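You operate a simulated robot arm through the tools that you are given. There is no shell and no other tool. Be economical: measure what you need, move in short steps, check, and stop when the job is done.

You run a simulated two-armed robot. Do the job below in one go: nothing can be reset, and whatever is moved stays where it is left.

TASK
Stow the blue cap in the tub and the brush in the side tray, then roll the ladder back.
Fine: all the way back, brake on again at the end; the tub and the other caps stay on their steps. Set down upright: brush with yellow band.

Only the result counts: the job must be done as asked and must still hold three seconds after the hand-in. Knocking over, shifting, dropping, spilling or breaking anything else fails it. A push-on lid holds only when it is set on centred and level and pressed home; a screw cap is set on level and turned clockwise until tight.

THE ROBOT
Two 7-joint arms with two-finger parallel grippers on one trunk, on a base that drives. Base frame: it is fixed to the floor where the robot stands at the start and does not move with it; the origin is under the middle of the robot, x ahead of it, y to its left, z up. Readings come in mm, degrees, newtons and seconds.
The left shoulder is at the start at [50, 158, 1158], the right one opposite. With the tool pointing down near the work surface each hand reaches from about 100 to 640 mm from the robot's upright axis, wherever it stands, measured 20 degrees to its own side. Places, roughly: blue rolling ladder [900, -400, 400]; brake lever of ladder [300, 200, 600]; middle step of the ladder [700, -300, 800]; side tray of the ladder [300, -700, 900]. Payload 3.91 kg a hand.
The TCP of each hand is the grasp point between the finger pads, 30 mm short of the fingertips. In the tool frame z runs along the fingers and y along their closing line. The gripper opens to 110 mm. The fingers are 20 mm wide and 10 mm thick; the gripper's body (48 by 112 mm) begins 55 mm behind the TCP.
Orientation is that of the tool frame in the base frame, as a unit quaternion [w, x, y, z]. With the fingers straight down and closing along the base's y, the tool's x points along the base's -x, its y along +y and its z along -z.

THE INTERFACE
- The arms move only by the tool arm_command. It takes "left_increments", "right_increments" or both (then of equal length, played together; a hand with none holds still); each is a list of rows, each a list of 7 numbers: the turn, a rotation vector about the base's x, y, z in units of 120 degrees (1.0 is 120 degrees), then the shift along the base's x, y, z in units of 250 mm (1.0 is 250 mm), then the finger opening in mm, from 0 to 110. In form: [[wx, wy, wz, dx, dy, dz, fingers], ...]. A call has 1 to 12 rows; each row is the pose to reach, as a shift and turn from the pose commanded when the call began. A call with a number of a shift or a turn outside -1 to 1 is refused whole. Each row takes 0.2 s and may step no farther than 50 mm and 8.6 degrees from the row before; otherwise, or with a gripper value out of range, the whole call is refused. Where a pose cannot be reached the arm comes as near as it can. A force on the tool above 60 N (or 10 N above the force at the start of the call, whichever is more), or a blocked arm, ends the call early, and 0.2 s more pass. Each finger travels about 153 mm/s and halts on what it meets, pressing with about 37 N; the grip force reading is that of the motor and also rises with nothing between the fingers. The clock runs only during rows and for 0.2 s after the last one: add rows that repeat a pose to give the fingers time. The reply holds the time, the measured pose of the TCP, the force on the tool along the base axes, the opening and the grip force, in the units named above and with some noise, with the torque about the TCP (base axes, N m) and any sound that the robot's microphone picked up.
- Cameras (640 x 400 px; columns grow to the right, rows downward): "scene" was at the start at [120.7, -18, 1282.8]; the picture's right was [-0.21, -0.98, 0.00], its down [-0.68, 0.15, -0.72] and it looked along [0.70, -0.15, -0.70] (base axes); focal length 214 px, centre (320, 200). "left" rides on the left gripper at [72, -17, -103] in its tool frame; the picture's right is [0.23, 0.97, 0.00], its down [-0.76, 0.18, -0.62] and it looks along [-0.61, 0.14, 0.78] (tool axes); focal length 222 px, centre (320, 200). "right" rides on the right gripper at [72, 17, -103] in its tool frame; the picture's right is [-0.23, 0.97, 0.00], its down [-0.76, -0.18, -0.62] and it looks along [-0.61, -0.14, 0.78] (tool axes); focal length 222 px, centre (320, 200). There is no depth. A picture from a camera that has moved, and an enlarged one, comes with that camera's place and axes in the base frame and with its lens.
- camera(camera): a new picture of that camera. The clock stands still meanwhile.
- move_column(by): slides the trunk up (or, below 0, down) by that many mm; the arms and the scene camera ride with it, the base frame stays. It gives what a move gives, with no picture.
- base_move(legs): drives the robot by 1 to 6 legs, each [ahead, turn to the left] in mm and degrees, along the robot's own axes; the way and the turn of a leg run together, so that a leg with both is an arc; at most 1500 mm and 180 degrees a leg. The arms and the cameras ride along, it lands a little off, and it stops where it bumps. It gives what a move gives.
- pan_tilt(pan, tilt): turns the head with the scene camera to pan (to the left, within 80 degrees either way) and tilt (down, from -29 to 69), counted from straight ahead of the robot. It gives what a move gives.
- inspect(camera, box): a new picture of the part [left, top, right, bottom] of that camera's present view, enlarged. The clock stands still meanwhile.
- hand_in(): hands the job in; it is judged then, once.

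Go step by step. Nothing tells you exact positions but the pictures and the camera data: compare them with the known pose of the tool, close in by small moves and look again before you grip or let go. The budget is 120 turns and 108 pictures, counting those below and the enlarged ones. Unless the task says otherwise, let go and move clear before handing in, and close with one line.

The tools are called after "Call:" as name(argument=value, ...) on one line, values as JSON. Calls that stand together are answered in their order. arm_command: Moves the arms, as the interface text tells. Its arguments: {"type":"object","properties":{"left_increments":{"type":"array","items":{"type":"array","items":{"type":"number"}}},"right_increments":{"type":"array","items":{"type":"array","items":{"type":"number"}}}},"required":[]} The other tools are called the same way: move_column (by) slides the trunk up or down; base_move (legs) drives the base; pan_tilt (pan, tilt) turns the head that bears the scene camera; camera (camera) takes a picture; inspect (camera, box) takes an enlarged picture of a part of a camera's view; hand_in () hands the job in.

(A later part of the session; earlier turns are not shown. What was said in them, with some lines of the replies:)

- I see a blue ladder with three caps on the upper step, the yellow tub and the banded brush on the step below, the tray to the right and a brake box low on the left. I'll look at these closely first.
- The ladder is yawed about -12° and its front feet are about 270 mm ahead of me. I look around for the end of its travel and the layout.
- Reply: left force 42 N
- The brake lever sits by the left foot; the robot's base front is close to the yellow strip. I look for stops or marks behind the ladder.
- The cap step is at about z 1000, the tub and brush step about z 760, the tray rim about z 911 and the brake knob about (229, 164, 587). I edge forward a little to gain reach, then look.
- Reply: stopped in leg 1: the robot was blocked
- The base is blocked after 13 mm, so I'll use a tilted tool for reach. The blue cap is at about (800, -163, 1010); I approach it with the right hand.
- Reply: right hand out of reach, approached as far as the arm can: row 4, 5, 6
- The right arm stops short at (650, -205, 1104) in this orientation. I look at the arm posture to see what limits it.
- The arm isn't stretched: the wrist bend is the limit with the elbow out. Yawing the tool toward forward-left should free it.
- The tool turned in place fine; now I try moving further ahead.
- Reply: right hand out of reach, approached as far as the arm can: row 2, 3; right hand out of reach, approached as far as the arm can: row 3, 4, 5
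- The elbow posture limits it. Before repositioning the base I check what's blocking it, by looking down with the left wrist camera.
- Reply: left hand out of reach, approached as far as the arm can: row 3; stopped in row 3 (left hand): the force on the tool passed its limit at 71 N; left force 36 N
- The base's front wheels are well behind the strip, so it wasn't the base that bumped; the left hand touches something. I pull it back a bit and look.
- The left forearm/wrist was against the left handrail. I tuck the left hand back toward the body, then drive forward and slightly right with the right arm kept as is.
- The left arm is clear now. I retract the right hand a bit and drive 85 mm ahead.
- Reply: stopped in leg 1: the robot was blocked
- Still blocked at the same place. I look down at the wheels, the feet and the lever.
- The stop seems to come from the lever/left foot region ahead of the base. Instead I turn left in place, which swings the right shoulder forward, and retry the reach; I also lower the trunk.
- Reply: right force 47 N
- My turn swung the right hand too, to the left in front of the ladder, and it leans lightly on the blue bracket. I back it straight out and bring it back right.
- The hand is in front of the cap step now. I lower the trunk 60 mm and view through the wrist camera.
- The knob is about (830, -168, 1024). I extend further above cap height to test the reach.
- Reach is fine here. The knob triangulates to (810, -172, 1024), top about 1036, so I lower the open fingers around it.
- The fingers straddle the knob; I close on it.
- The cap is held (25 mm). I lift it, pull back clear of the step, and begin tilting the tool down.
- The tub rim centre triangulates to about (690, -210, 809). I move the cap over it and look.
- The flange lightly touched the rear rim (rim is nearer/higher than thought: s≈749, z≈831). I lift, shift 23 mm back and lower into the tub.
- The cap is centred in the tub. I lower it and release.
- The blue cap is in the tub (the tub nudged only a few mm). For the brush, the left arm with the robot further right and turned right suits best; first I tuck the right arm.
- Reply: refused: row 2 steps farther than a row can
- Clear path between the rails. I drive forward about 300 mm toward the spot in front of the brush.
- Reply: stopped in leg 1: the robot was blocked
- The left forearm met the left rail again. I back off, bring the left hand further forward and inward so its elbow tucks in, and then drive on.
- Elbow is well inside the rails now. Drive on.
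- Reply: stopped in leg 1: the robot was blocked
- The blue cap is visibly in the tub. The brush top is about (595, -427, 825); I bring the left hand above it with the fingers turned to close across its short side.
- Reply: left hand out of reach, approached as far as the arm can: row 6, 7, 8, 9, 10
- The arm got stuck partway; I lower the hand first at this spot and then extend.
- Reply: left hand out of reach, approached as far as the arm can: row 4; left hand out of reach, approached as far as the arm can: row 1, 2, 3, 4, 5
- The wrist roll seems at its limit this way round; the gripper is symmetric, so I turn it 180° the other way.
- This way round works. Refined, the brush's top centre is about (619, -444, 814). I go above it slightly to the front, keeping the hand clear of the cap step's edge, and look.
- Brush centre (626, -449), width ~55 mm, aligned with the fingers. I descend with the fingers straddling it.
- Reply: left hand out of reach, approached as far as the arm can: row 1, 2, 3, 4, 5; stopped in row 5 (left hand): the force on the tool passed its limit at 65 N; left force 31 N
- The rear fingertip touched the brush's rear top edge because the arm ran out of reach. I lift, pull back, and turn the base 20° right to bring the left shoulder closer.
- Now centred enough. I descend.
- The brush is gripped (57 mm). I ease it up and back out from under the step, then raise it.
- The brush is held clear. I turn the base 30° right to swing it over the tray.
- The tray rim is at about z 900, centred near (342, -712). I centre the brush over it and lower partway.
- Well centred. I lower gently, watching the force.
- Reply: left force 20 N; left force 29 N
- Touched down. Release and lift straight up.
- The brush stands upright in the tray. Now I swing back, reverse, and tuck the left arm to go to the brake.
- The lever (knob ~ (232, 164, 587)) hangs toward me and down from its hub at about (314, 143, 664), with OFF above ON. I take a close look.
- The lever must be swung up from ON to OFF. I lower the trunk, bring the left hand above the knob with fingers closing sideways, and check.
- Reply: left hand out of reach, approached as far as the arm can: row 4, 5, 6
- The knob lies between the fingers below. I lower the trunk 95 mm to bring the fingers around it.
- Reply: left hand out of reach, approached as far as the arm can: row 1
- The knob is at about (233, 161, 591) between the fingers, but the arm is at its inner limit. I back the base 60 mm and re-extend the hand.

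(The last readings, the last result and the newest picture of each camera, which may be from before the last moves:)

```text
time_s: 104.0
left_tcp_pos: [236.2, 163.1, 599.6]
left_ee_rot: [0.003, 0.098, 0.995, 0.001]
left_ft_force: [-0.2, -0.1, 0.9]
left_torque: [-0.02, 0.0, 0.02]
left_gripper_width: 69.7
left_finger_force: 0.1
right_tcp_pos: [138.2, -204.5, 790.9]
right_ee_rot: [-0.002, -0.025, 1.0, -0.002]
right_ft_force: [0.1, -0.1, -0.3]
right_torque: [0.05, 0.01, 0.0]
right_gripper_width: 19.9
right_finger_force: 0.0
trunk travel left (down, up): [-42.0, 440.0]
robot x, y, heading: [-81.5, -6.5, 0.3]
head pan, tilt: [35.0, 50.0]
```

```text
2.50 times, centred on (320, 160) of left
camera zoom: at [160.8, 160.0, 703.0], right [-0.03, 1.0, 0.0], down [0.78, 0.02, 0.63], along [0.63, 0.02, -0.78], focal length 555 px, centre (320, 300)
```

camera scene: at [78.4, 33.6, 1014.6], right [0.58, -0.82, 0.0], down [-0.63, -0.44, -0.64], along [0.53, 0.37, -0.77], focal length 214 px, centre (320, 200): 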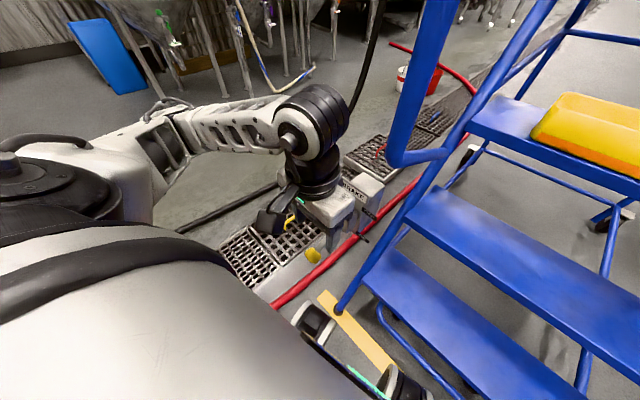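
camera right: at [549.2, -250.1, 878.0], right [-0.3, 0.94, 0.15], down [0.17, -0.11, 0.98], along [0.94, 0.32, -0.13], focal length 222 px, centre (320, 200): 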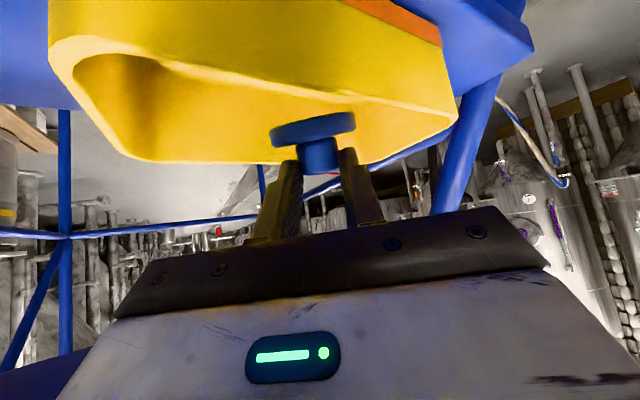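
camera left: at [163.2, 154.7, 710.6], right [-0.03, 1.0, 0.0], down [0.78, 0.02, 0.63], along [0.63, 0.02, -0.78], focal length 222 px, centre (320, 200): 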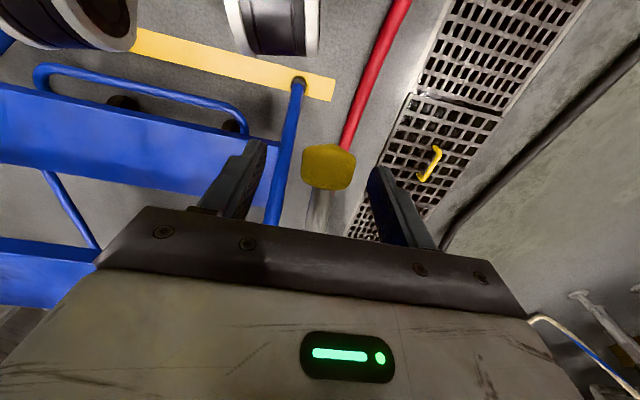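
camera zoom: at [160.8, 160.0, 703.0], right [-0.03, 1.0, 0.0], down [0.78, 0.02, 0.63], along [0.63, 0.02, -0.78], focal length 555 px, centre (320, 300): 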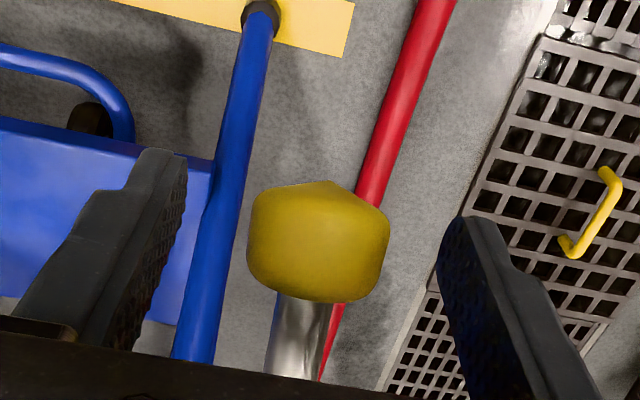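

Call:
arm_command(left_increments=[[0, 0, 0, 0, 0, 0, 45], [0, 0, 0, 0, 0, 0, 22], [0, 0, 0, 0, 0, 0, 15]])

Call:
arm_command(left_increments=[[0, 0, 0, -0.029, 0.006, 0.03, 15], [0, 0, 0, -0.058, 0.012, 0.061, 15]])

```text
time_s: 104.8
left_tcp_pos: [235.5, 161.6, 600.0]
left_ee_rot: [0.003, 0.099, 0.995, 0.0]
left_ft_force: [-0.1, -9.5, -1.5]
left_torque: [-0.09, 0.12, 0.03]
left_gripper_width: 30.8
left_finger_force: 44.8
right_tcp_pos: [138.5, -203.9, 792.2]
right_ee_rot: [-0.002, -0.025, 1.0, -0.003]
right_ft_force: [0.3, 0.0, 0.1]
right_torque: [-0.02, 0.02, -0.02]
right_gripper_width: 20.0
right_finger_force: 0.1
trunk travel left (down, up): [-42.0, 440.0]
robot x, y, heading: [-80.9, -10.2, 0.3]
head pan, tilt: [35.0, 50.0]
```

```text
time_s: 105.4
left_tcp_pos: [224.2, 164.2, 615.6]
left_ee_rot: [0.006, 0.097, 0.995, 0.0]
left_ft_force: [26.2, -17.3, 1.6]
left_torque: [-0.04, 0.48, 0.04]
left_gripper_width: 30.9
left_finger_force: 45.1
right_tcp_pos: [138.3, -204.4, 791.2]
right_ee_rot: [-0.003, -0.023, 1.0, -0.003]
right_ft_force: [0.4, 0.0, 0.2]
right_torque: [-0.02, -0.04, 0.0]
right_gripper_width: 19.9
right_finger_force: 0.1
trunk travel left (down, up): [-42.0, 440.0]
robot x, y, heading: [-84.1, -10.4, 0.2]
head pan, tilt: [35.0, 50.0]
```

The lever is moving; the force says to go more upward. I continue in small steps.

Call:
arm_command(left_increments=[[0, 0, 0, 0.01, -0.008, 0.05, 15], [0, 0, 0, 0.01, -0.008, 0.1, 15]])

```text
time_s: 106.0
left_tcp_pos: [219.5, 163.6, 639.2]
left_ee_rot: [-0.003, 0.101, 0.995, 0.006]
left_ft_force: [-25.3, 8.9, -13.1]
left_torque: [0.26, 1.12, 0.02]
left_gripper_width: 30.7
left_finger_force: 44.7
right_tcp_pos: [137.3, -203.4, 792.2]
right_ee_rot: [-0.002, -0.025, 1.0, -0.003]
right_ft_force: [-0.1, -0.3, -0.1]
right_torque: [0.01, -0.01, 0.01]
right_gripper_width: 19.9
right_finger_force: 0.0
trunk travel left (down, up): [-42.0, 440.0]
robot x, y, heading: [-87.2, -11.1, 0.0]
head pan, tilt: [35.0, 50.0]
```

Fitting the arc gives a pivot near (331, 140, 670) with radius 120. I continue on that arc.

Call:
arm_command(left_increments=[[0, 0, 0, -0.034, 0.004, 0.06, 15], [0, 0, 0, -0.04, 0.004, 0.12, 15], [0, 0, 0, -0.033, 0.004, 0.2, 15]])

```text
time_s: 106.8
left_tcp_pos: [216.8, 165.1, 690.5]
left_ee_rot: [0.003, 0.096, 0.995, 0.004]
left_ft_force: [11.4, 21.1, -11.7]
left_torque: [0.62, 0.72, 0.05]
left_gripper_width: 30.9
left_finger_force: 44.8
right_tcp_pos: [138.3, -202.6, 791.2]
right_ee_rot: [-0.004, -0.024, 1.0, -0.003]
right_ft_force: [0.3, 0.7, 0.5]
right_torque: [-0.03, -0.02, -0.02]
right_gripper_width: 20.1
right_finger_force: 0.1
trunk travel left (down, up): [-42.0, 440.0]
robot x, y, heading: [-84.6, -12.5, 0.2]
head pan, tilt: [35.0, 50.0]
```

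Call:
arm_command(left_increments=[[0, 0, 0, 0.014, 0.006, 0.044, 15], [0, 0, 0, 0.03, 0.006, 0.084, 15], [0, 0, 0, 0.062, 0.004, 0.16, 15]])

Call:
inspect(camera="scene", box=[230, 130, 400, 290])

```text
time_s: 107.6
left_tcp_pos: [231.3, 164.5, 733.0]
left_ee_rot: [0.008, 0.098, 0.995, 0.0]
left_ft_force: [-2.9, -3.3, 4.0]
left_torque: [-0.37, 0.29, 0.06]
left_gripper_width: 15.8
left_finger_force: 0.0
right_tcp_pos: [137.0, -205.6, 792.3]
right_ee_rot: [-0.002, -0.024, 1.0, -0.002]
right_ft_force: [-0.1, -0.8, -0.1]
right_torque: [0.0, 0.0, -0.02]
right_gripper_width: 20.1
right_finger_force: 0.1
trunk travel left (down, up): [-42.0, 440.0]
robot x, y, heading: [-83.5, -11.2, 0.0]
head pan, tilt: [35.0, 50.0]
```

```text
2.50 times, centred on (315, 210) of scene
camera zoom: at [18.5, 32.9, 917.3], right [0.58, -0.82, 0.0], down [-0.63, -0.44, -0.64], along [0.53, 0.37, -0.77], focal length 536 px, centre (332, 175)
```

zoom: 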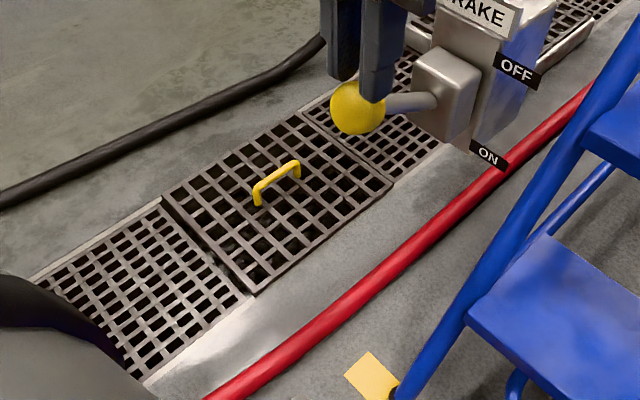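

The knob slipped from the fingers with the lever a bit above horizontal. I open, lower around it and look.

Call:
arm_command(left_increments=[[0, 0, 0, 0, 0, 0.02, 50], [0, 0, 0, -0.03, -0.004, 0.02, 70], [0, 0, 0, -0.036, -0.008, -0.06, 70], [0, 0, 0, -0.036, -0.008, -0.12, 70]])

Call:
camera(camera="left")

Call:
inspect(camera="scene", box=[280, 100, 450, 240])

```text
time_s: 108.6
left_tcp_pos: [222.8, 162.6, 699.8]
left_ee_rot: [0.003, 0.098, 0.995, 0.001]
left_ft_force: [0.5, -0.2, -0.2]
left_torque: [0.0, 0.01, 0.03]
left_gripper_width: 70.1
left_finger_force: 0.0
right_tcp_pos: [138.5, -204.6, 791.4]
right_ee_rot: [-0.002, -0.025, 1.0, -0.003]
right_ft_force: [-0.8, 0.4, 0.3]
right_torque: [-0.01, 0.0, 0.04]
right_gripper_width: 19.9
right_finger_force: 0.0
trunk travel left (down, up): [-42.0, 440.0]
robot x, y, heading: [-85.4, -8.4, 0.2]
head pan, tilt: [35.0, 50.0]
```

```text
17 pictures are left
camera left: at [146.3, 160.4, 803.4], right [-0.03, 1.0, 0.0], down [0.78, 0.02, 0.63], along [0.63, 0.02, -0.78], focal length 222 px, centre (320, 200)
```

left: 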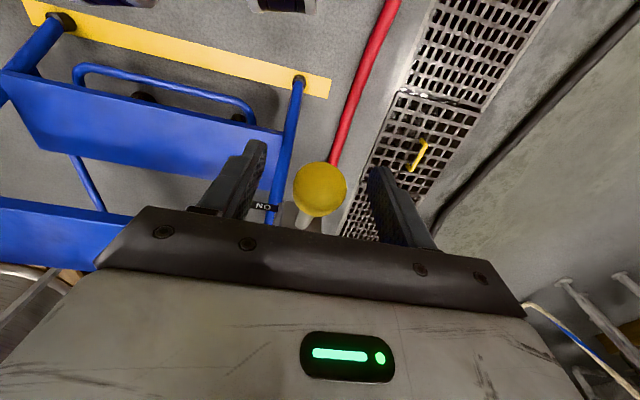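

```text
2.86 times, centred on (365, 170) of scene
camera zoom: at [18.9, 33.5, 916.7], right [0.58, -0.82, 0.0], down [-0.63, -0.44, -0.64], along [0.53, 0.37, -0.77], focal length 613 px, centre (191, 286)
```

zoom: 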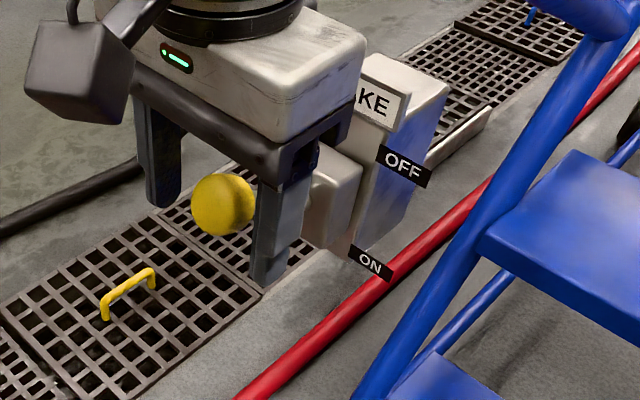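

Knob is centred between the fingers again (~17° above horizontal). I regrip and continue up.

Call:
arm_command(left_increments=[[0, 0, 0, -0.012, 0, 0.008, 45], [0, 0, 0, -0.012, 0, 0.008, 22], [0, 0, 0, -0.012, 0, 0.008, 12], [0, 0, 0, -0.012, 0, 0.008, 12]])

Call:
arm_command(left_increments=[[0, 0, 0, 0.018, 0, 0.05, 12], [0, 0, 0, 0.04, -0.004, 0.1, 12]])

```text
time_s: 109.6
left_tcp_pos: [221.1, 165.5, 702.0]
left_ee_rot: [0.003, 0.098, 0.995, 0.002]
left_ft_force: [6.7, 15.5, -0.9]
left_torque: [0.24, -0.17, 0.22]
left_gripper_width: 30.8
left_finger_force: 44.3
right_tcp_pos: [138.6, -203.5, 791.0]
right_ee_rot: [-0.002, -0.024, 1.0, -0.004]
right_ft_force: [0.8, 0.2, -0.2]
right_torque: [0.01, -0.01, -0.04]
right_gripper_width: 19.7
right_finger_force: 0.1
trunk travel left (down, up): [-42.0, 440.0]
robot x, y, heading: [-83.5, -14.2, 0.6]
head pan, tilt: [35.0, 50.0]
```

```text
time_s: 110.2
left_tcp_pos: [229.9, 160.9, 730.5]
left_ee_rot: [0.009, 0.099, 0.995, -0.001]
left_ft_force: [-0.4, -0.2, 1.2]
left_torque: [0.06, 0.0, -0.03]
left_gripper_width: 12.8
left_finger_force: 0.8
right_tcp_pos: [138.7, -204.9, 792.8]
right_ee_rot: [-0.003, -0.024, 1.0, -0.003]
right_ft_force: [-0.4, -0.8, 0.6]
right_torque: [0.01, -0.02, -0.03]
right_gripper_width: 20.0
right_finger_force: 0.0
trunk travel left (down, up): [-42.0, 440.0]
robot x, y, heading: [-84.5, -13.3, 0.5]
head pan, tilt: [35.0, 50.0]
```

It slipped at the same height again, which suggests a hard stop at OFF. I check the lever now.

Call:
arm_command(left_increments=[[0, 0, 0, -0.05, 0, 0.1, 20], [0, 0, 0, -0.12, 0.05, 0.24, 20], [0, 0, 0, -0.2, 0.1, 0.38, 20]])

Call:
inspect(camera="scene", box=[280, 100, 450, 240])

```text
time_s: 111.0
left_tcp_pos: [178.1, 186.5, 822.0]
left_ee_rot: [0.003, 0.1, 0.995, 0.001]
left_ft_force: [0.4, 0.3, -1.1]
left_torque: [0.02, 0.02, 0.03]
left_gripper_width: 19.8
left_finger_force: 0.0
right_tcp_pos: [138.3, -204.5, 791.4]
right_ee_rot: [-0.002, -0.025, 1.0, -0.002]
right_ft_force: [0.4, -0.2, -0.1]
right_torque: [-0.01, 0.0, -0.01]
right_gripper_width: 19.9
right_finger_force: 0.1
trunk travel left (down, up): [-42.0, 440.0]
robot x, y, heading: [-85.5, -10.6, 0.2]
head pan, tilt: [35.0, 50.0]
```

```text
2.86 times, centred on (365, 170) of scene
camera zoom: at [19.0, 33.5, 916.6], right [0.58, -0.82, 0.0], down [-0.63, -0.44, -0.64], along [0.53, 0.37, -0.77], focal length 613 px, centre (191, 286)
```

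zoom: 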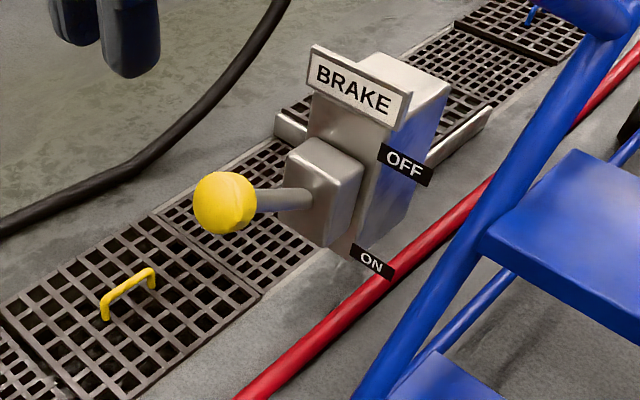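

The lever now points above horizontal beside OFF. I back away, line up square with the ladder, and prepare to push it with both hands on the front edge of the tub step.

Call:
base_move(legs=[[-150, 0], [0, -55], [165, 0], [0, 44]])

Call:
pan_tilt(pan=0, tilt=25)

Call:
camera(camera="scene")

```text
time_s: 116.9
left_tcp_pos: [175.3, -179.1, 813.0]
left_ee_rot: [-0.008, 0.471, 0.882, 0.025]
left_ft_force: [0.3, 0.0, 0.3]
left_torque: [-0.02, 0.02, 0.02]
left_gripper_width: 19.8
left_finger_force: 0.1
right_tcp_pos: [-84.6, -440.7, 790.6]
right_ee_rot: [-0.005, 0.311, 0.951, 0.002]
right_ft_force: [0.1, 0.2, -0.5]
right_torque: [0.03, 0.01, 0.01]
right_gripper_width: 19.8
right_finger_force: 0.1
trunk travel left (down, up): [-42.0, 440.0]
robot x, y, heading: [-139.4, -150.3, -39.9]
head pan, tilt: [35.0, 50.0]
stopped in leg 4: the robot was blocked; the commanded pose is now the measured one
```

```text
time_s: 117.9
left_tcp_pos: [174.4, -179.6, 815.3]
left_ee_rot: [-0.005, 0.472, 0.881, 0.026]
left_ft_force: [0.1, -0.2, -0.5]
left_torque: [0.01, -0.02, 0.0]
left_gripper_width: 20.1
left_finger_force: 0.0
right_tcp_pos: [-85.2, -441.1, 788.6]
right_ee_rot: [-0.005, 0.311, 0.95, 0.001]
right_ft_force: [-0.7, 0.1, -0.5]
right_torque: [0.01, 0.04, 0.02]
right_gripper_width: 20.0
right_finger_force: 0.1
trunk travel left (down, up): [-42.0, 440.0]
robot x, y, heading: [-137.3, -145.9, -39.6]
head pan, tilt: [0.0, 25.0]
```

```text
14 pictures are left
camera scene: at [-36.7, -238.1, 953.3], right [-0.64, -0.77, 0.0], down [-0.33, 0.28, -0.9], along [0.7, -0.57, -0.43], focal length 214 px, centre (320, 200)
```

scene: 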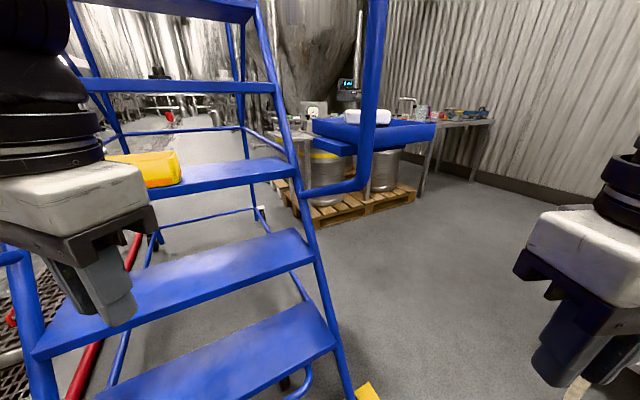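

The left elbow caught the left rail while turning back. I turn away a little, bring the left hand forward and inward, then square up again.

Call:
base_move(legs=[[0, -10], [40, 0]])

Call:
arm_command(left_increments=[[0, 0, 0, 0.05, -0.13, 0, 10], [0, 0, 0, 0.1, -0.26, 0, 5], [0, 0, 0, 0.15, -0.39, 0, 5], [0, 0, 0, 0.2, -0.52, 0, 5], [0, 0, 0, 0.26, -0.65, 0, 5], [0, 0, 0, 0.33, -0.8, 0, 5], [0, 0, 0, 0.34, -0.87, 0, 5]])

Call:
base_move(legs=[[0, 38]])

Call:
camera(camera="scene")

```text
time_s: 119.5
left_tcp_pos: [191.7, -262.2, 814.8]
left_ee_rot: [-0.001, 0.547, 0.837, 0.022]
left_ft_force: [0.3, -0.5, -0.8]
left_torque: [-0.01, -0.02, 0.0]
left_gripper_width: 19.9
left_finger_force: 0.0
right_tcp_pos: [-113.1, -473.6, 792.3]
right_ee_rot: [-0.004, 0.395, 0.919, 0.0]
right_ft_force: [0.2, -0.2, -0.6]
right_torque: [-0.02, -0.01, 0.01]
right_gripper_width: 20.2
right_finger_force: 0.1
trunk travel left (down, up): [-42.0, 440.0]
robot x, y, heading: [-113.7, -180.4, -49.8]
head pan, tilt: [0.0, 25.0]
```

```text
time_s: 121.1
left_tcp_pos: [277.7, -481.0, 815.1]
left_ee_rot: [-0.002, 0.546, 0.837, 0.022]
left_ft_force: [-0.3, 0.1, -0.2]
left_torque: [0.01, -0.01, -0.04]
left_gripper_width: 5.0
left_finger_force: 0.1
right_tcp_pos: [-113.5, -473.4, 791.3]
right_ee_rot: [-0.003, 0.394, 0.919, -0.001]
right_ft_force: [-0.8, -0.1, 0.7]
right_torque: [0.03, 0.01, 0.02]
right_gripper_width: 20.1
right_finger_force: 0.0
trunk travel left (down, up): [-42.0, 440.0]
robot x, y, heading: [-114.5, -180.3, -49.8]
head pan, tilt: [0.0, 25.0]
```

```text
time_s: 123.3
left_tcp_pos: [378.9, -174.0, 817.0]
left_ee_rot: [-0.008, 0.241, 0.97, 0.02]
left_ft_force: [-0.3, 0.9, -0.3]
left_torque: [-0.04, 0.0, 0.02]
left_gripper_width: 5.3
left_finger_force: 0.0
right_tcp_pos: [67.9, -410.3, 791.8]
right_ee_rot: [-0.002, 0.072, 0.997, -0.002]
right_ft_force: [-0.9, 0.3, 0.4]
right_torque: [0.0, -0.01, -0.02]
right_gripper_width: 20.1
right_finger_force: 0.0
trunk travel left (down, up): [-42.0, 440.0]
robot x, y, heading: [-116.3, -181.7, -11.5]
head pan, tilt: [0.0, 25.0]
```

```text
13 pictures are left
camera scene: at [15.8, -207.6, 954.1], right [-0.2, -0.98, 0.0], down [-0.41, 0.09, -0.91], along [0.89, -0.18, -0.42], focal length 214 px, centre (320, 200)
```

scene: 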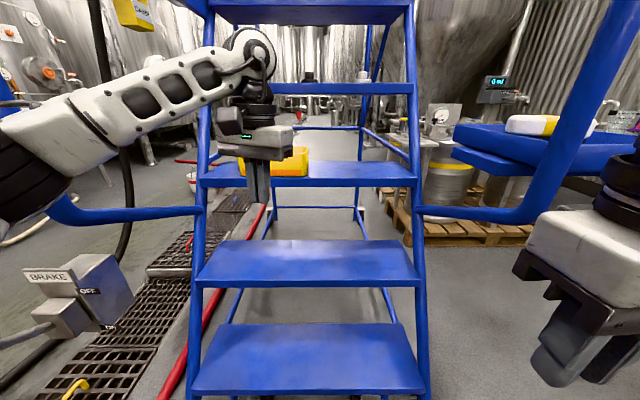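

Squared up. I place the left hand (closed, pointing down) in front of the middle of the lower step's front edge (z≈490, s≈511) to push from there.

Call:
arm_command(left_increments=[[0, 0, 0.03, -0.01, -0.05, -0.16, 5], [0, 0, 0.06, -0.02, -0.1, -0.32, 5], [0, 0, 0.09, -0.03, -0.15, -0.48, 5], [0, 0, 0.12, -0.04, -0.2, -0.64, 5], [0, 0, 0.138, -0.048, -0.236, -0.8, 5], [0, 0, 0.138, -0.048, -0.236, -0.96, 5]])

Call:
arm_command(left_increments=[[0, 0, 0, 0, 0, -0.15, 5], [0, 0, 0, 0, 0, -0.28, 5]])

Call:
camera(camera="scene")

```text
time_s: 124.7
left_tcp_pos: [365.1, -233.5, 573.6]
left_ee_rot: [-0.011, 0.098, 0.995, 0.019]
left_ft_force: [0.0, 0.2, 0.4]
left_torque: [-0.05, 0.01, -0.01]
left_gripper_width: 5.0
left_finger_force: 0.0
right_tcp_pos: [67.8, -408.9, 790.3]
right_ee_rot: [-0.003, 0.072, 0.997, -0.001]
right_ft_force: [0.5, 0.9, -0.1]
right_torque: [0.0, -0.04, 0.01]
right_gripper_width: 20.1
right_finger_force: 0.1
trunk travel left (down, up): [-42.0, 440.0]
robot x, y, heading: [-113.1, -181.3, -11.6]
head pan, tilt: [0.0, 25.0]
```

```text
time_s: 125.3
left_tcp_pos: [367.9, -232.6, 505.3]
left_ee_rot: [-0.012, 0.099, 0.995, 0.019]
left_ft_force: [-0.5, 0.4, 0.0]
left_torque: [0.01, -0.03, 0.02]
left_gripper_width: 4.9
left_finger_force: 0.0
right_tcp_pos: [67.4, -409.9, 791.1]
right_ee_rot: [-0.003, 0.072, 0.997, -0.001]
right_ft_force: [0.2, -0.9, 0.6]
right_torque: [0.0, 0.01, 0.01]
right_gripper_width: 19.9
right_finger_force: 0.0
trunk travel left (down, up): [-42.0, 440.0]
robot x, y, heading: [-111.2, -180.8, -12.0]
head pan, tilt: [0.0, 25.0]
```

```text
12 pictures are left
camera scene: at [15.7, -207.6, 954.2], right [-0.2, -0.98, 0.0], down [-0.41, 0.09, -0.91], along [0.89, -0.18, -0.42], focal length 214 px, centre (320, 200)
```

scene: 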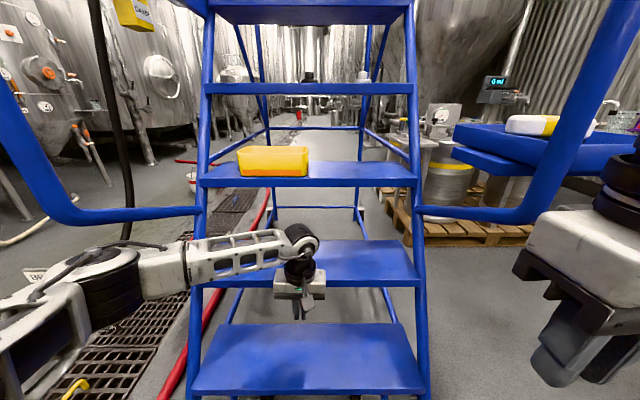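

The elbow passes close to the brake box, so I extend the arm (rather than drive) until the hand touches the step.

Call:
arm_command(left_increments=[[0, 0, 0, 0.1, -0.05, 0, 5], [0, 0, 0, 0.2, -0.1, 0, 5], [0, 0, 0, 0.3, -0.14, 0, 5], [0, 0, 0, 0.36, -0.16, 0, 5], [0, 0, 0, 0.4, -0.17, 0, 5], [0, 0, 0, 0.44, -0.18, 0, 5]])

```text
time_s: 126.7
left_tcp_pos: [464.5, -274.6, 507.1]
left_ee_rot: [-0.011, 0.099, 0.995, 0.019]
left_ft_force: [-0.1, 0.1, 0.0]
left_torque: [0.0, -0.01, 0.03]
left_gripper_width: 4.9
left_finger_force: 0.0
left hand out of reach, approached as far as the arm can: row 5, 6
right_tcp_pos: [67.1, -411.1, 791.4]
right_ee_rot: [-0.003, 0.072, 0.997, -0.001]
right_ft_force: [-0.7, 0.2, 0.7]
right_torque: [0.04, 0.01, 0.0]
right_gripper_width: 20.2
right_finger_force: 0.0
trunk travel left (down, up): [-42.0, 440.0]
robot x, y, heading: [-111.4, -182.7, -11.7]
head pan, tilt: [0.0, 25.0]
```

Call:
base_move(legs=[[40, 0]])

Call:
camera(camera="scene")

```text
time_s: 127.6
left_tcp_pos: [502.4, -280.9, 507.4]
left_ee_rot: [-0.01, 0.099, 0.995, 0.019]
left_ft_force: [-0.3, 0.4, -0.5]
left_torque: [-0.02, 0.0, 0.01]
left_gripper_width: 5.1
left_finger_force: 0.1
right_tcp_pos: [107.4, -418.0, 790.8]
right_ee_rot: [-0.003, 0.072, 0.997, -0.001]
right_ft_force: [-0.4, 0.3, 0.8]
right_torque: [-0.02, -0.02, -0.01]
right_gripper_width: 19.7
right_finger_force: 0.0
trunk travel left (down, up): [-42.0, 440.0]
robot x, y, heading: [-75.1, -188.9, -11.9]
head pan, tilt: [0.0, 25.0]
```

```text
11 pictures are left
camera scene: at [54.8, -215.6, 954.1], right [-0.2, -0.98, 0.0], down [-0.41, 0.09, -0.91], along [0.89, -0.18, -0.42], focal length 214 px, centre (320, 200)
```

scene: 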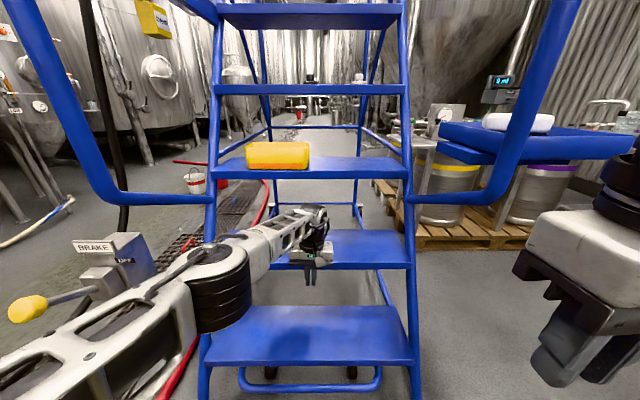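

No contact yet; lever stays up and the elbow is clear. I drive on.

Call:
base_move(legs=[[80, 0]])

Call:
camera(camera="scene")

```text
time_s: 128.7
left_tcp_pos: [559.9, -294.2, 504.5]
left_ee_rot: [-0.028, 0.1, 0.994, 0.023]
left_ft_force: [0.2, -0.2, 0.0]
left_torque: [0.03, -0.05, -0.02]
left_gripper_width: 5.1
left_finger_force: 0.0
right_tcp_pos: [172.4, -431.4, 790.8]
right_ee_rot: [-0.003, 0.072, 0.997, -0.002]
right_ft_force: [0.1, -0.2, -0.1]
right_torque: [0.0, -0.02, -0.02]
right_gripper_width: 19.8
right_finger_force: 0.0
trunk travel left (down, up): [-42.0, 440.0]
robot x, y, heading: [-8.6, -202.7, -11.7]
head pan, tilt: [0.0, 25.0]
stopped in leg 1: the force on the tool passed its limit at 70 N (the readings are from after the stop); the commanded pose is now the measured one
```

```text
10 pictures are left
camera scene: at [120.0, -229.1, 954.1], right [-0.2, -0.98, 0.0], down [-0.41, 0.09, -0.91], along [0.89, -0.18, -0.42], focal length 214 px, centre (320, 200)
```

scene: 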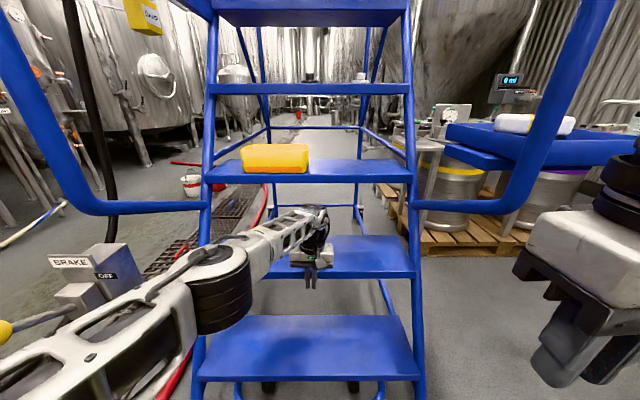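

The hand met the step with 70 N. I try a short gentle push to see whether the ladder rolls.

Call:
base_move(legs=[[30, 0]])

Call:
base_move(legs=[[30, 0]])

```text
time_s: 129.5
left_tcp_pos: [591.3, -301.5, 505.0]
left_ee_rot: [-0.028, 0.1, 0.994, 0.023]
left_ft_force: [-0.1, 0.0, 0.5]
left_torque: [0.0, 0.02, 0.01]
left_gripper_width: 5.0
left_finger_force: 0.1
right_tcp_pos: [202.5, -437.8, 791.3]
right_ee_rot: [-0.003, 0.073, 0.997, -0.003]
right_ft_force: [-0.6, 0.1, -0.2]
right_torque: [0.03, -0.02, -0.03]
right_gripper_width: 20.0
right_finger_force: 0.0
trunk travel left (down, up): [-42.0, 440.0]
robot x, y, heading: [19.1, -204.5, -12.0]
head pan, tilt: [0.0, 25.0]
```

```text
time_s: 130.3
left_tcp_pos: [619.0, -306.2, 505.6]
left_ee_rot: [-0.026, 0.099, 0.994, 0.023]
left_ft_force: [0.2, 0.5, 0.5]
left_torque: [0.03, 0.03, -0.03]
left_gripper_width: 4.7
left_finger_force: 0.0
right_tcp_pos: [231.4, -443.3, 791.5]
right_ee_rot: [-0.003, 0.072, 0.997, -0.002]
right_ft_force: [0.5, -0.1, 0.5]
right_torque: [0.02, -0.04, -0.01]
right_gripper_width: 19.8
right_finger_force: 0.1
trunk travel left (down, up): [-42.0, 440.0]
robot x, y, heading: [50.3, -215.6, -11.9]
head pan, tilt: [0.0, 25.0]
```

No resistance and the hand is past the old step position, so the ladder is rolling. I keep pushing in short legs.

Call:
base_move(legs=[[30, 0], [30, 0], [30, 0]])

Call:
camera(camera="scene")

```text
time_s: 132.0
left_tcp_pos: [708.9, -325.2, 505.5]
left_ee_rot: [-0.026, 0.1, 0.994, 0.023]
left_ft_force: [0.0, 0.4, -0.5]
left_torque: [0.03, -0.01, 0.01]
left_gripper_width: 4.8
left_finger_force: 0.1
right_tcp_pos: [319.0, -462.4, 790.8]
right_ee_rot: [-0.004, 0.073, 0.997, -0.002]
right_ft_force: [-0.8, 0.3, 0.5]
right_torque: [0.0, 0.01, 0.04]
right_gripper_width: 20.1
right_finger_force: 0.0
trunk travel left (down, up): [-42.0, 440.0]
robot x, y, heading: [135.5, -232.4, -11.6]
head pan, tilt: [0.0, 25.0]
```

```text
9 pictures are left
camera scene: at [267.5, -259.8, 954.1], right [-0.2, -0.98, 0.0], down [-0.41, 0.09, -0.91], along [0.89, -0.18, -0.42], focal length 214 px, centre (320, 200)
```

scene: 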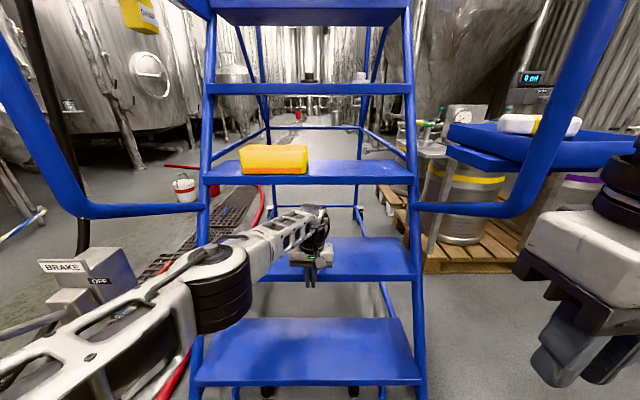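

The ladder rolls along with me and everything stays in place. I continue.

Call:
base_move(legs=[[35, 0], [35, 0], [35, 0], [35, 0], [35, 0], [35, 0]])

```text
time_s: 135.2
left_tcp_pos: [913.2, -366.7, 504.8]
left_ee_rot: [-0.026, 0.098, 0.995, 0.023]
left_ft_force: [0.0, 0.4, -0.7]
left_torque: [0.0, -0.01, 0.0]
left_gripper_width: 5.2
left_finger_force: 0.0
right_tcp_pos: [523.8, -504.9, 791.9]
right_ee_rot: [-0.003, 0.072, 0.997, -0.003]
right_ft_force: [-0.5, 0.5, 0.9]
right_torque: [0.0, 0.0, 0.0]
right_gripper_width: 19.7
right_finger_force: 0.1
trunk travel left (down, up): [-42.0, 440.0]
robot x, y, heading: [340.4, -274.9, -11.6]
head pan, tilt: [0.0, 25.0]
```

Call:
base_move(legs=[[35, 0], [35, 0], [35, 0], [35, 0], [35, 0], [35, 0]])

Call:
camera(camera="scene")

```text
time_s: 136.1
left_tcp_pos: [935.0, -372.4, 502.9]
left_ee_rot: [-0.044, 0.101, 0.994, 0.027]
left_ft_force: [-0.9, 0.7, 1.0]
left_torque: [0.0, -0.01, 0.01]
left_gripper_width: 5.0
left_finger_force: 0.0
right_tcp_pos: [554.3, -510.3, 790.8]
right_ee_rot: [-0.004, 0.072, 0.997, -0.002]
right_ft_force: [0.5, -0.2, 0.3]
right_torque: [-0.03, -0.01, 0.01]
right_gripper_width: 20.1
right_finger_force: 0.1
trunk travel left (down, up): [-42.0, 440.0]
robot x, y, heading: [372.4, -281.6, -11.6]
head pan, tilt: [0.0, 25.0]
stopped in leg 1: the force on the tool passed its limit at 88 N (the readings are from after the stop); the commanded pose is now the measured one
```

```text
8 pictures are left
camera scene: at [502.2, -308.1, 954.0], right [-0.2, -0.98, 0.0], down [-0.41, 0.09, -0.91], along [0.89, -0.18, -0.42], focal length 214 px, centre (320, 200)
```

scene: 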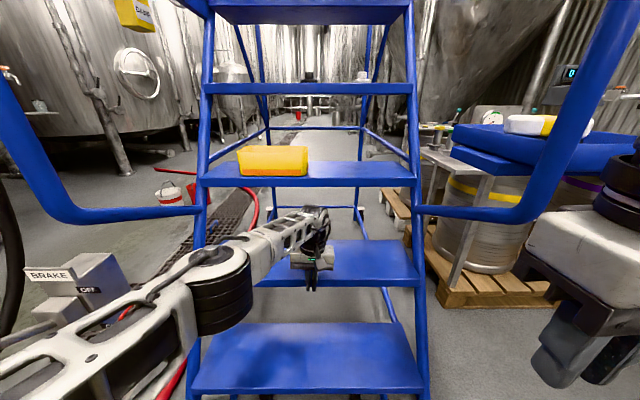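

It stopped with 88 N, probably the end stop. I confirm with another short push.

Call:
base_move(legs=[[25, 0]])

```text
time_s: 136.9
left_tcp_pos: [934.3, -373.7, 503.7]
left_ee_rot: [-0.063, 0.102, 0.992, 0.032]
left_ft_force: [-5.6, 2.9, 9.9]
left_torque: [-0.18, -0.08, 0.08]
left_gripper_width: 4.9
left_finger_force: 0.0
right_tcp_pos: [562.4, -512.4, 791.9]
right_ee_rot: [-0.003, 0.072, 0.997, -0.003]
right_ft_force: [0.3, -0.3, 0.2]
right_torque: [0.01, -0.01, -0.02]
right_gripper_width: 20.1
right_finger_force: 0.1
trunk travel left (down, up): [-42.0, 440.0]
robot x, y, heading: [380.9, -284.2, -11.7]
head pan, tilt: [0.0, 25.0]
stopped in leg 1: the force on the tool passed its limit at 85 N (the readings are from after the stop); the commanded pose is now the measured one
```

Confirmed: the ladder is against its end stop. I back off, straighten and tuck the left hand.

Call:
base_move(legs=[[-150, 0]])

Call:
arm_command(left_increments=[[-0.006, -0.01, 0, -0.02, 0, 0.15, 5], [-0.012, -0.02, 0, -0.06, 0.03, 0.3, 5], [-0.018, -0.03, 0, -0.15, 0.1, 0.42, 5], [-0.024, -0.04, 0, -0.25, 0.2, 0.54, 5], [-0.036, -0.056, 0, -0.36, 0.3, 0.66, 5], [-0.036, -0.056, 0, -0.47, 0.4, 0.76, 5], [-0.036, -0.056, 0, -0.58, 0.5, 0.86, 5], [-0.036, -0.056, 0, -0.69, 0.6, 0.96, 5], [-0.036, -0.056, 0, -0.8, 0.7, 1.0, 5], [-0.036, -0.056, 0, -0.9, 0.78, 1.0, 5]])

Call:
base_move(legs=[[0, -50], [-220, 0], [0, 61]])

Call:
pan_tilt(pan=15, tilt=35)

Call:
camera(camera="scene")

```text
time_s: 138.3
left_tcp_pos: [790.0, -343.9, 501.0]
left_ee_rot: [-0.064, 0.103, 0.992, 0.032]
left_ft_force: [-0.3, 1.3, 0.6]
left_torque: [0.01, 0.03, -0.05]
left_gripper_width: 5.0
left_finger_force: 0.0
right_tcp_pos: [417.7, -482.4, 789.9]
right_ee_rot: [-0.003, 0.074, 0.997, -0.003]
right_ft_force: [-0.4, 0.0, -0.1]
right_torque: [0.0, -0.02, 0.05]
right_gripper_width: 19.9
right_finger_force: 0.1
trunk travel left (down, up): [-42.0, 440.0]
robot x, y, heading: [233.6, -250.0, -11.8]
head pan, tilt: [0.0, 25.0]
```

```text
time_s: 140.5
left_tcp_pos: [563.6, -150.2, 752.7]
left_ee_rot: [-0.001, 0.103, 0.995, 0.001]
left_ft_force: [-0.4, -0.3, -0.1]
left_torque: [0.02, -0.01, 0.01]
left_gripper_width: 4.9
left_finger_force: 0.1
right_tcp_pos: [416.8, -481.7, 791.2]
right_ee_rot: [-0.004, 0.073, 0.997, -0.002]
right_ft_force: [-0.4, 0.5, -0.5]
right_torque: [0.03, -0.02, -0.02]
right_gripper_width: 19.9
right_finger_force: 0.0
trunk travel left (down, up): [-42.0, 440.0]
robot x, y, heading: [235.9, -251.3, -12.0]
head pan, tilt: [0.0, 25.0]
```

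```text
time_s: 147.1
left_tcp_pos: [439.2, 101.4, 753.9]
left_ee_rot: [-0.002, 0.014, 1.0, 0.0]
left_ft_force: [0.1, -0.1, -0.3]
left_torque: [0.01, -0.02, -0.03]
left_gripper_width: 4.9
left_finger_force: 0.1
right_tcp_pos: [353.8, -252.1, 790.3]
right_ee_rot: [-0.003, -0.017, 1.0, -0.003]
right_ft_force: [-0.5, -0.6, 0.7]
right_torque: [0.04, -0.02, 0.04]
right_gripper_width: 19.8
right_finger_force: 0.1
trunk travel left (down, up): [-42.0, 440.0]
robot x, y, heading: [134.9, -58.0, -1.4]
head pan, tilt: [0.0, 25.0]
```

```text
time_s: 147.9
left_tcp_pos: [438.0, 100.6, 754.0]
left_ee_rot: [-0.002, 0.015, 1.0, 0.001]
left_ft_force: [0.0, 0.3, 0.4]
left_torque: [0.0, 0.03, 0.01]
left_gripper_width: 5.0
left_finger_force: 0.1
right_tcp_pos: [353.3, -251.3, 790.6]
right_ee_rot: [-0.004, -0.017, 1.0, -0.003]
right_ft_force: [0.2, 0.0, 0.3]
right_torque: [-0.04, 0.0, 0.02]
right_gripper_width: 20.1
right_finger_force: 0.0
trunk travel left (down, up): [-42.0, 440.0]
robot x, y, heading: [135.5, -63.8, -1.5]
head pan, tilt: [15.0, 35.0]
```

```text
7 pictures are left
camera scene: at [259.8, -39.3, 938.4], right [0.23, -0.97, 0.0], down [-0.56, -0.13, -0.82], along [0.8, 0.19, -0.57], focal length 214 px, centre (320, 200)
```

scene: 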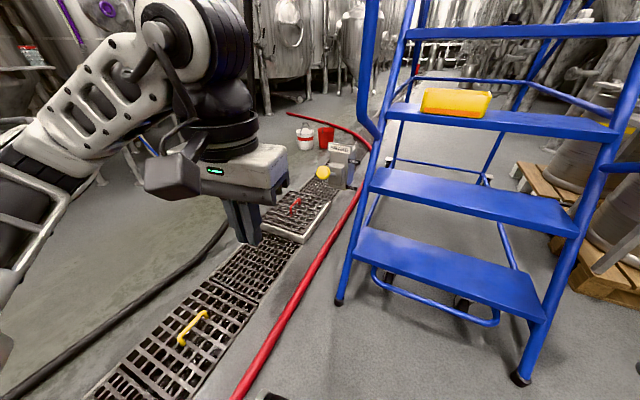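

The knob is now near (706, 60, 705), i.e. the ladder rolled about 500 mm. I raise the left hand and drive up to the lever.

Call:
arm_command(left_increments=[[0, 0, 0, -0.1, 0, 0.15, 5], [0, 0, 0, -0.2, 0, 0.32, 5]])

Call:
base_move(legs=[[0, -11], [190, 0]])

Call:
camera(camera="left")

```text
time_s: 148.5
left_tcp_pos: [387.4, 100.7, 835.3]
left_ee_rot: [-0.002, 0.013, 1.0, 0.001]
left_ft_force: [0.7, 0.1, -0.2]
left_torque: [0.01, 0.02, -0.02]
left_gripper_width: 5.1
left_finger_force: 0.0
right_tcp_pos: [354.1, -252.3, 791.8]
right_ee_rot: [-0.004, -0.017, 1.0, -0.003]
right_ft_force: [0.3, -0.1, -0.7]
right_torque: [0.01, 0.04, -0.03]
right_gripper_width: 19.6
right_finger_force: 0.0
trunk travel left (down, up): [-42.0, 440.0]
robot x, y, heading: [133.7, -56.4, -1.5]
head pan, tilt: [15.0, 35.0]
```

```text
time_s: 150.8
left_tcp_pos: [593.9, 9.3, 834.5]
left_ee_rot: [-0.002, 0.109, 0.994, 0.001]
left_ft_force: [0.5, 0.2, -0.8]
left_torque: [0.01, -0.03, -0.03]
left_gripper_width: 5.1
left_finger_force: 0.0
right_tcp_pos: [494.8, -330.4, 791.2]
right_ee_rot: [-0.004, 0.079, 0.997, -0.002]
right_ft_force: [0.8, -0.2, -0.2]
right_torque: [0.0, 0.0, -0.02]
right_gripper_width: 20.0
right_finger_force: 0.0
trunk travel left (down, up): [-42.0, 440.0]
robot x, y, heading: [314.0, -94.1, -12.4]
head pan, tilt: [15.0, 35.0]
```

```text
6 pictures are left
camera left: at [519.3, 8.3, 938.5], right [-0.01, 1.0, 0.0], down [0.78, 0.01, 0.62], along [0.62, 0.01, -0.78], focal length 222 px, centre (320, 200)
```

left: 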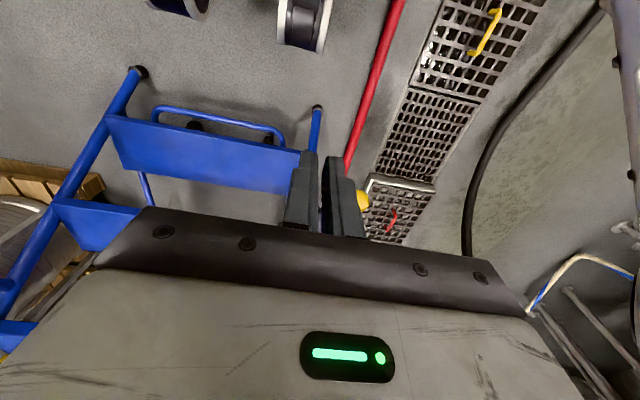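

Call:
arm_command(left_increments=[[0, 0, 0, 0.17, 0.07, 0, 5], [0, 0, 0, 0.34, 0.14, 0, 5], [0, 0, 0, 0.5, 0.2, 0, 5], [0, 0, 0, 0.5, 0.2, -0.16, 5]])

Call:
pan_tilt(pan=25, tilt=35)

Call:
inspect(camera="scene", box=[200, 100, 440, 300])

```text
time_s: 151.8
left_tcp_pos: [717.6, 58.9, 793.0]
left_ee_rot: [-0.001, 0.109, 0.994, 0.001]
left_ft_force: [-0.6, -0.5, -0.7]
left_torque: [0.02, -0.01, 0.04]
left_gripper_width: 5.0
left_finger_force: 0.0
right_tcp_pos: [493.3, -329.9, 792.1]
right_ee_rot: [-0.003, 0.078, 0.997, -0.002]
right_ft_force: [-1.2, -0.4, 0.5]
right_torque: [0.01, -0.02, -0.03]
right_gripper_width: 20.3
right_finger_force: 0.1
trunk travel left (down, up): [-42.0, 440.0]
robot x, y, heading: [315.4, -100.0, -12.1]
head pan, tilt: [15.0, 35.0]
```

```text
time_s: 152.5
left_tcp_pos: [717.8, 58.2, 792.2]
left_ee_rot: [-0.002, 0.11, 0.994, 0.001]
left_ft_force: [-1.0, -0.4, -0.1]
left_torque: [-0.01, 0.02, -0.04]
left_gripper_width: 5.0
left_finger_force: 0.1
right_tcp_pos: [494.6, -329.6, 790.9]
right_ee_rot: [-0.003, 0.078, 0.997, -0.002]
right_ft_force: [0.0, -0.1, 0.2]
right_torque: [-0.01, -0.03, -0.02]
right_gripper_width: 20.1
right_finger_force: 0.0
trunk travel left (down, up): [-42.0, 440.0]
robot x, y, heading: [316.2, -99.5, -12.4]
head pan, tilt: [25.0, 35.0]
```

```text
2.00 times, centred on (320, 200) of scene
camera zoom: at [440.3, -88.2, 938.4], right [0.22, -0.98, 0.0], down [-0.56, -0.12, -0.82], along [0.8, 0.18, -0.57], focal length 429 px, centre (320, 200)
```

zoom: 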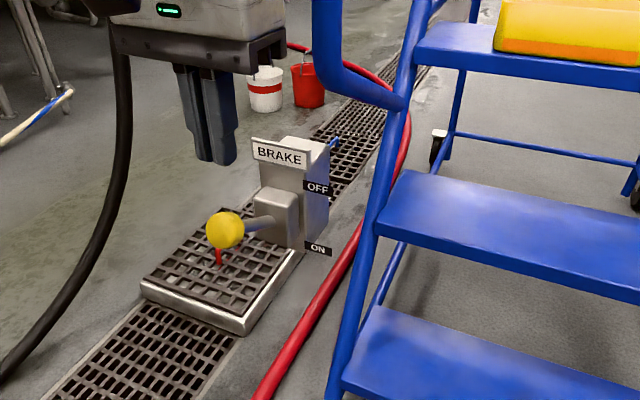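

The fingertips are above the knob/rod junction. I press straight down to swing the lever to ON.

Call:
arm_command(left_increments=[[0, 0, 0, 0.01, 0, -0.1, 5], [0, 0, 0, 0.01, 0, -0.2, 5], [0, 0, 0, 0.01, 0, -0.28, 5], [0, 0, 0, 0.01, 0, -0.36, 5], [0, 0, 0, 0.01, 0, -0.44, 5], [0, 0, 0, 0.01, 0, -0.52, 5], [0, 0, 0, 0.01, 0, -0.6, 5]])

Call:
inspect(camera="scene", box=[200, 100, 440, 300])

```text
time_s: 154.1
left_tcp_pos: [721.2, 58.9, 644.3]
left_ee_rot: [-0.001, 0.11, 0.994, 0.001]
left_ft_force: [-0.2, -0.5, 0.2]
left_torque: [-0.01, 0.0, 0.01]
left_gripper_width: 4.9
left_finger_force: 0.1
right_tcp_pos: [493.6, -330.5, 792.5]
right_ee_rot: [-0.004, 0.079, 0.997, -0.003]
right_ft_force: [-0.7, -0.3, -0.4]
right_torque: [0.02, -0.01, -0.01]
right_gripper_width: 19.8
right_finger_force: 0.0
trunk travel left (down, up): [-42.0, 440.0]
robot x, y, heading: [315.2, -98.4, -12.3]
head pan, tilt: [25.0, 35.0]
```

```text
2.00 times, centred on (320, 200) of scene
camera zoom: at [440.2, -88.1, 938.4], right [0.22, -0.98, 0.0], down [-0.56, -0.12, -0.82], along [0.8, 0.18, -0.57], focal length 429 px, centre (320, 200)
```

zoom: 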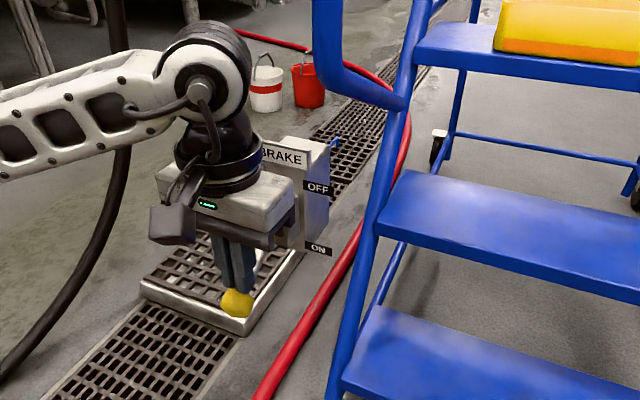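

The lever swung down; I press a bit further to its stop.

Call:
arm_command(left_increments=[[0, 0, 0, 0.01, 0, -0.03, 5], [0, 0, 0, 0.02, 0, -0.06, 5], [0, 0, 0, 0.03, 0, -0.09, 5], [0, 0, 0, 0.04, 0, -0.12, 5], [0, 0, 0, 0.05, 0, -0.15, 5]])

```text
time_s: 154.8
left_tcp_pos: [723.9, 59.0, 635.4]
left_ee_rot: [0.005, 0.111, 0.994, -0.002]
left_ft_force: [-20.0, 4.5, 35.3]
left_torque: [0.11, 0.19, 0.15]
left_gripper_width: 4.8
left_finger_force: 0.1
right_tcp_pos: [492.6, -329.9, 791.8]
right_ee_rot: [-0.001, 0.079, 0.997, -0.001]
right_ft_force: [0.1, 0.5, 0.7]
right_torque: [-0.02, 0.03, 0.0]
right_gripper_width: 19.9
right_finger_force: 0.0
trunk travel left (down, up): [-42.0, 440.0]
robot x, y, heading: [308.4, -99.2, -12.1]
head pan, tilt: [25.0, 35.0]
stopped in row 3 (left hand): the force on the tool passed its limit at 69 N (the readings are from after the stop); the commanded pose is now the measured one
```

Firm stop reached at the original ON height. I lift away, back off and check.

Call:
arm_command(left_increments=[[0, 0, 0, 0, 0, 0.15, 5], [0, 0, 0, 0, 0, 0.33, 5], [0, 0, 0, -0.05, 0, 0.5, 5], [0, 0, 0, -0.2, -0.05, 0.6, 5], [0, 0, 0, -0.36, -0.1, 0.64, 5]])

Call:
base_move(legs=[[-150, 0]])

Call:
pan_tilt(pan=5, tilt=25)

Call:
camera(camera="scene")

```text
time_s: 156.0
left_tcp_pos: [634.7, 37.2, 789.8]
left_ee_rot: [0.002, 0.11, 0.994, -0.002]
left_ft_force: [0.1, 0.0, -0.4]
left_torque: [0.01, 0.02, 0.01]
left_gripper_width: 5.0
left_finger_force: 0.1
right_tcp_pos: [493.3, -329.2, 791.5]
right_ee_rot: [-0.004, 0.079, 0.997, -0.002]
right_ft_force: [0.3, 0.3, -0.4]
right_torque: [-0.02, 0.04, 0.0]
right_gripper_width: 20.1
right_finger_force: 0.1
trunk travel left (down, up): [-42.0, 440.0]
robot x, y, heading: [316.3, -99.4, -12.1]
head pan, tilt: [25.0, 35.0]
```

```text
time_s: 157.4
left_tcp_pos: [490.4, 69.6, 790.7]
left_ee_rot: [0.002, 0.11, 0.994, -0.001]
left_ft_force: [0.0, -0.1, -0.4]
left_torque: [0.04, -0.02, -0.01]
left_gripper_width: 4.9
left_finger_force: 0.1
right_tcp_pos: [348.2, -297.9, 791.7]
right_ee_rot: [-0.004, 0.077, 0.997, -0.002]
right_ft_force: [-0.5, -0.3, 0.0]
right_torque: [0.02, -0.01, -0.02]
right_gripper_width: 19.8
right_finger_force: 0.0
trunk travel left (down, up): [-42.0, 440.0]
robot x, y, heading: [170.8, -62.3, -12.1]
head pan, tilt: [25.0, 35.0]
```

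```text
time_s: 158.2
left_tcp_pos: [490.7, 70.2, 789.7]
left_ee_rot: [0.001, 0.109, 0.994, -0.001]
left_ft_force: [-0.1, -0.8, -0.4]
left_torque: [-0.03, 0.03, 0.04]
left_gripper_width: 5.1
left_finger_force: 0.0
right_tcp_pos: [349.1, -298.0, 791.9]
right_ee_rot: [-0.003, 0.077, 0.997, -0.002]
right_ft_force: [-0.3, 0.4, 0.1]
right_torque: [0.0, -0.03, -0.01]
right_gripper_width: 20.0
right_finger_force: 0.2
trunk travel left (down, up): [-42.0, 440.0]
robot x, y, heading: [167.2, -64.5, -12.2]
head pan, tilt: [5.0, 25.0]
```

```text
3 pictures are left
camera scene: at [299.9, -86.9, 954.1], right [-0.13, -0.99, 0.0], down [-0.42, 0.05, -0.91], along [0.9, -0.11, -0.42], focal length 214 px, centre (320, 200)
```

scene: 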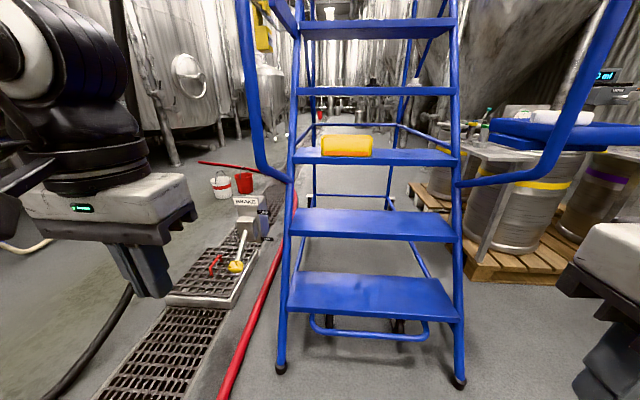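

The lever is down at ON, the ladder is back at its stop, and the tub, caps and upright brush are in place with both hands clear. I hand in.

Call:
hand_in()

```text
The job is handed in.
```

The blue cap is in the tub and the brush is upright in the side tray. The ladder is rolled back to its end stop with the brake lever down at ON. The tub slid a few mm but stayed on its step, and the other caps stayed on theirs.
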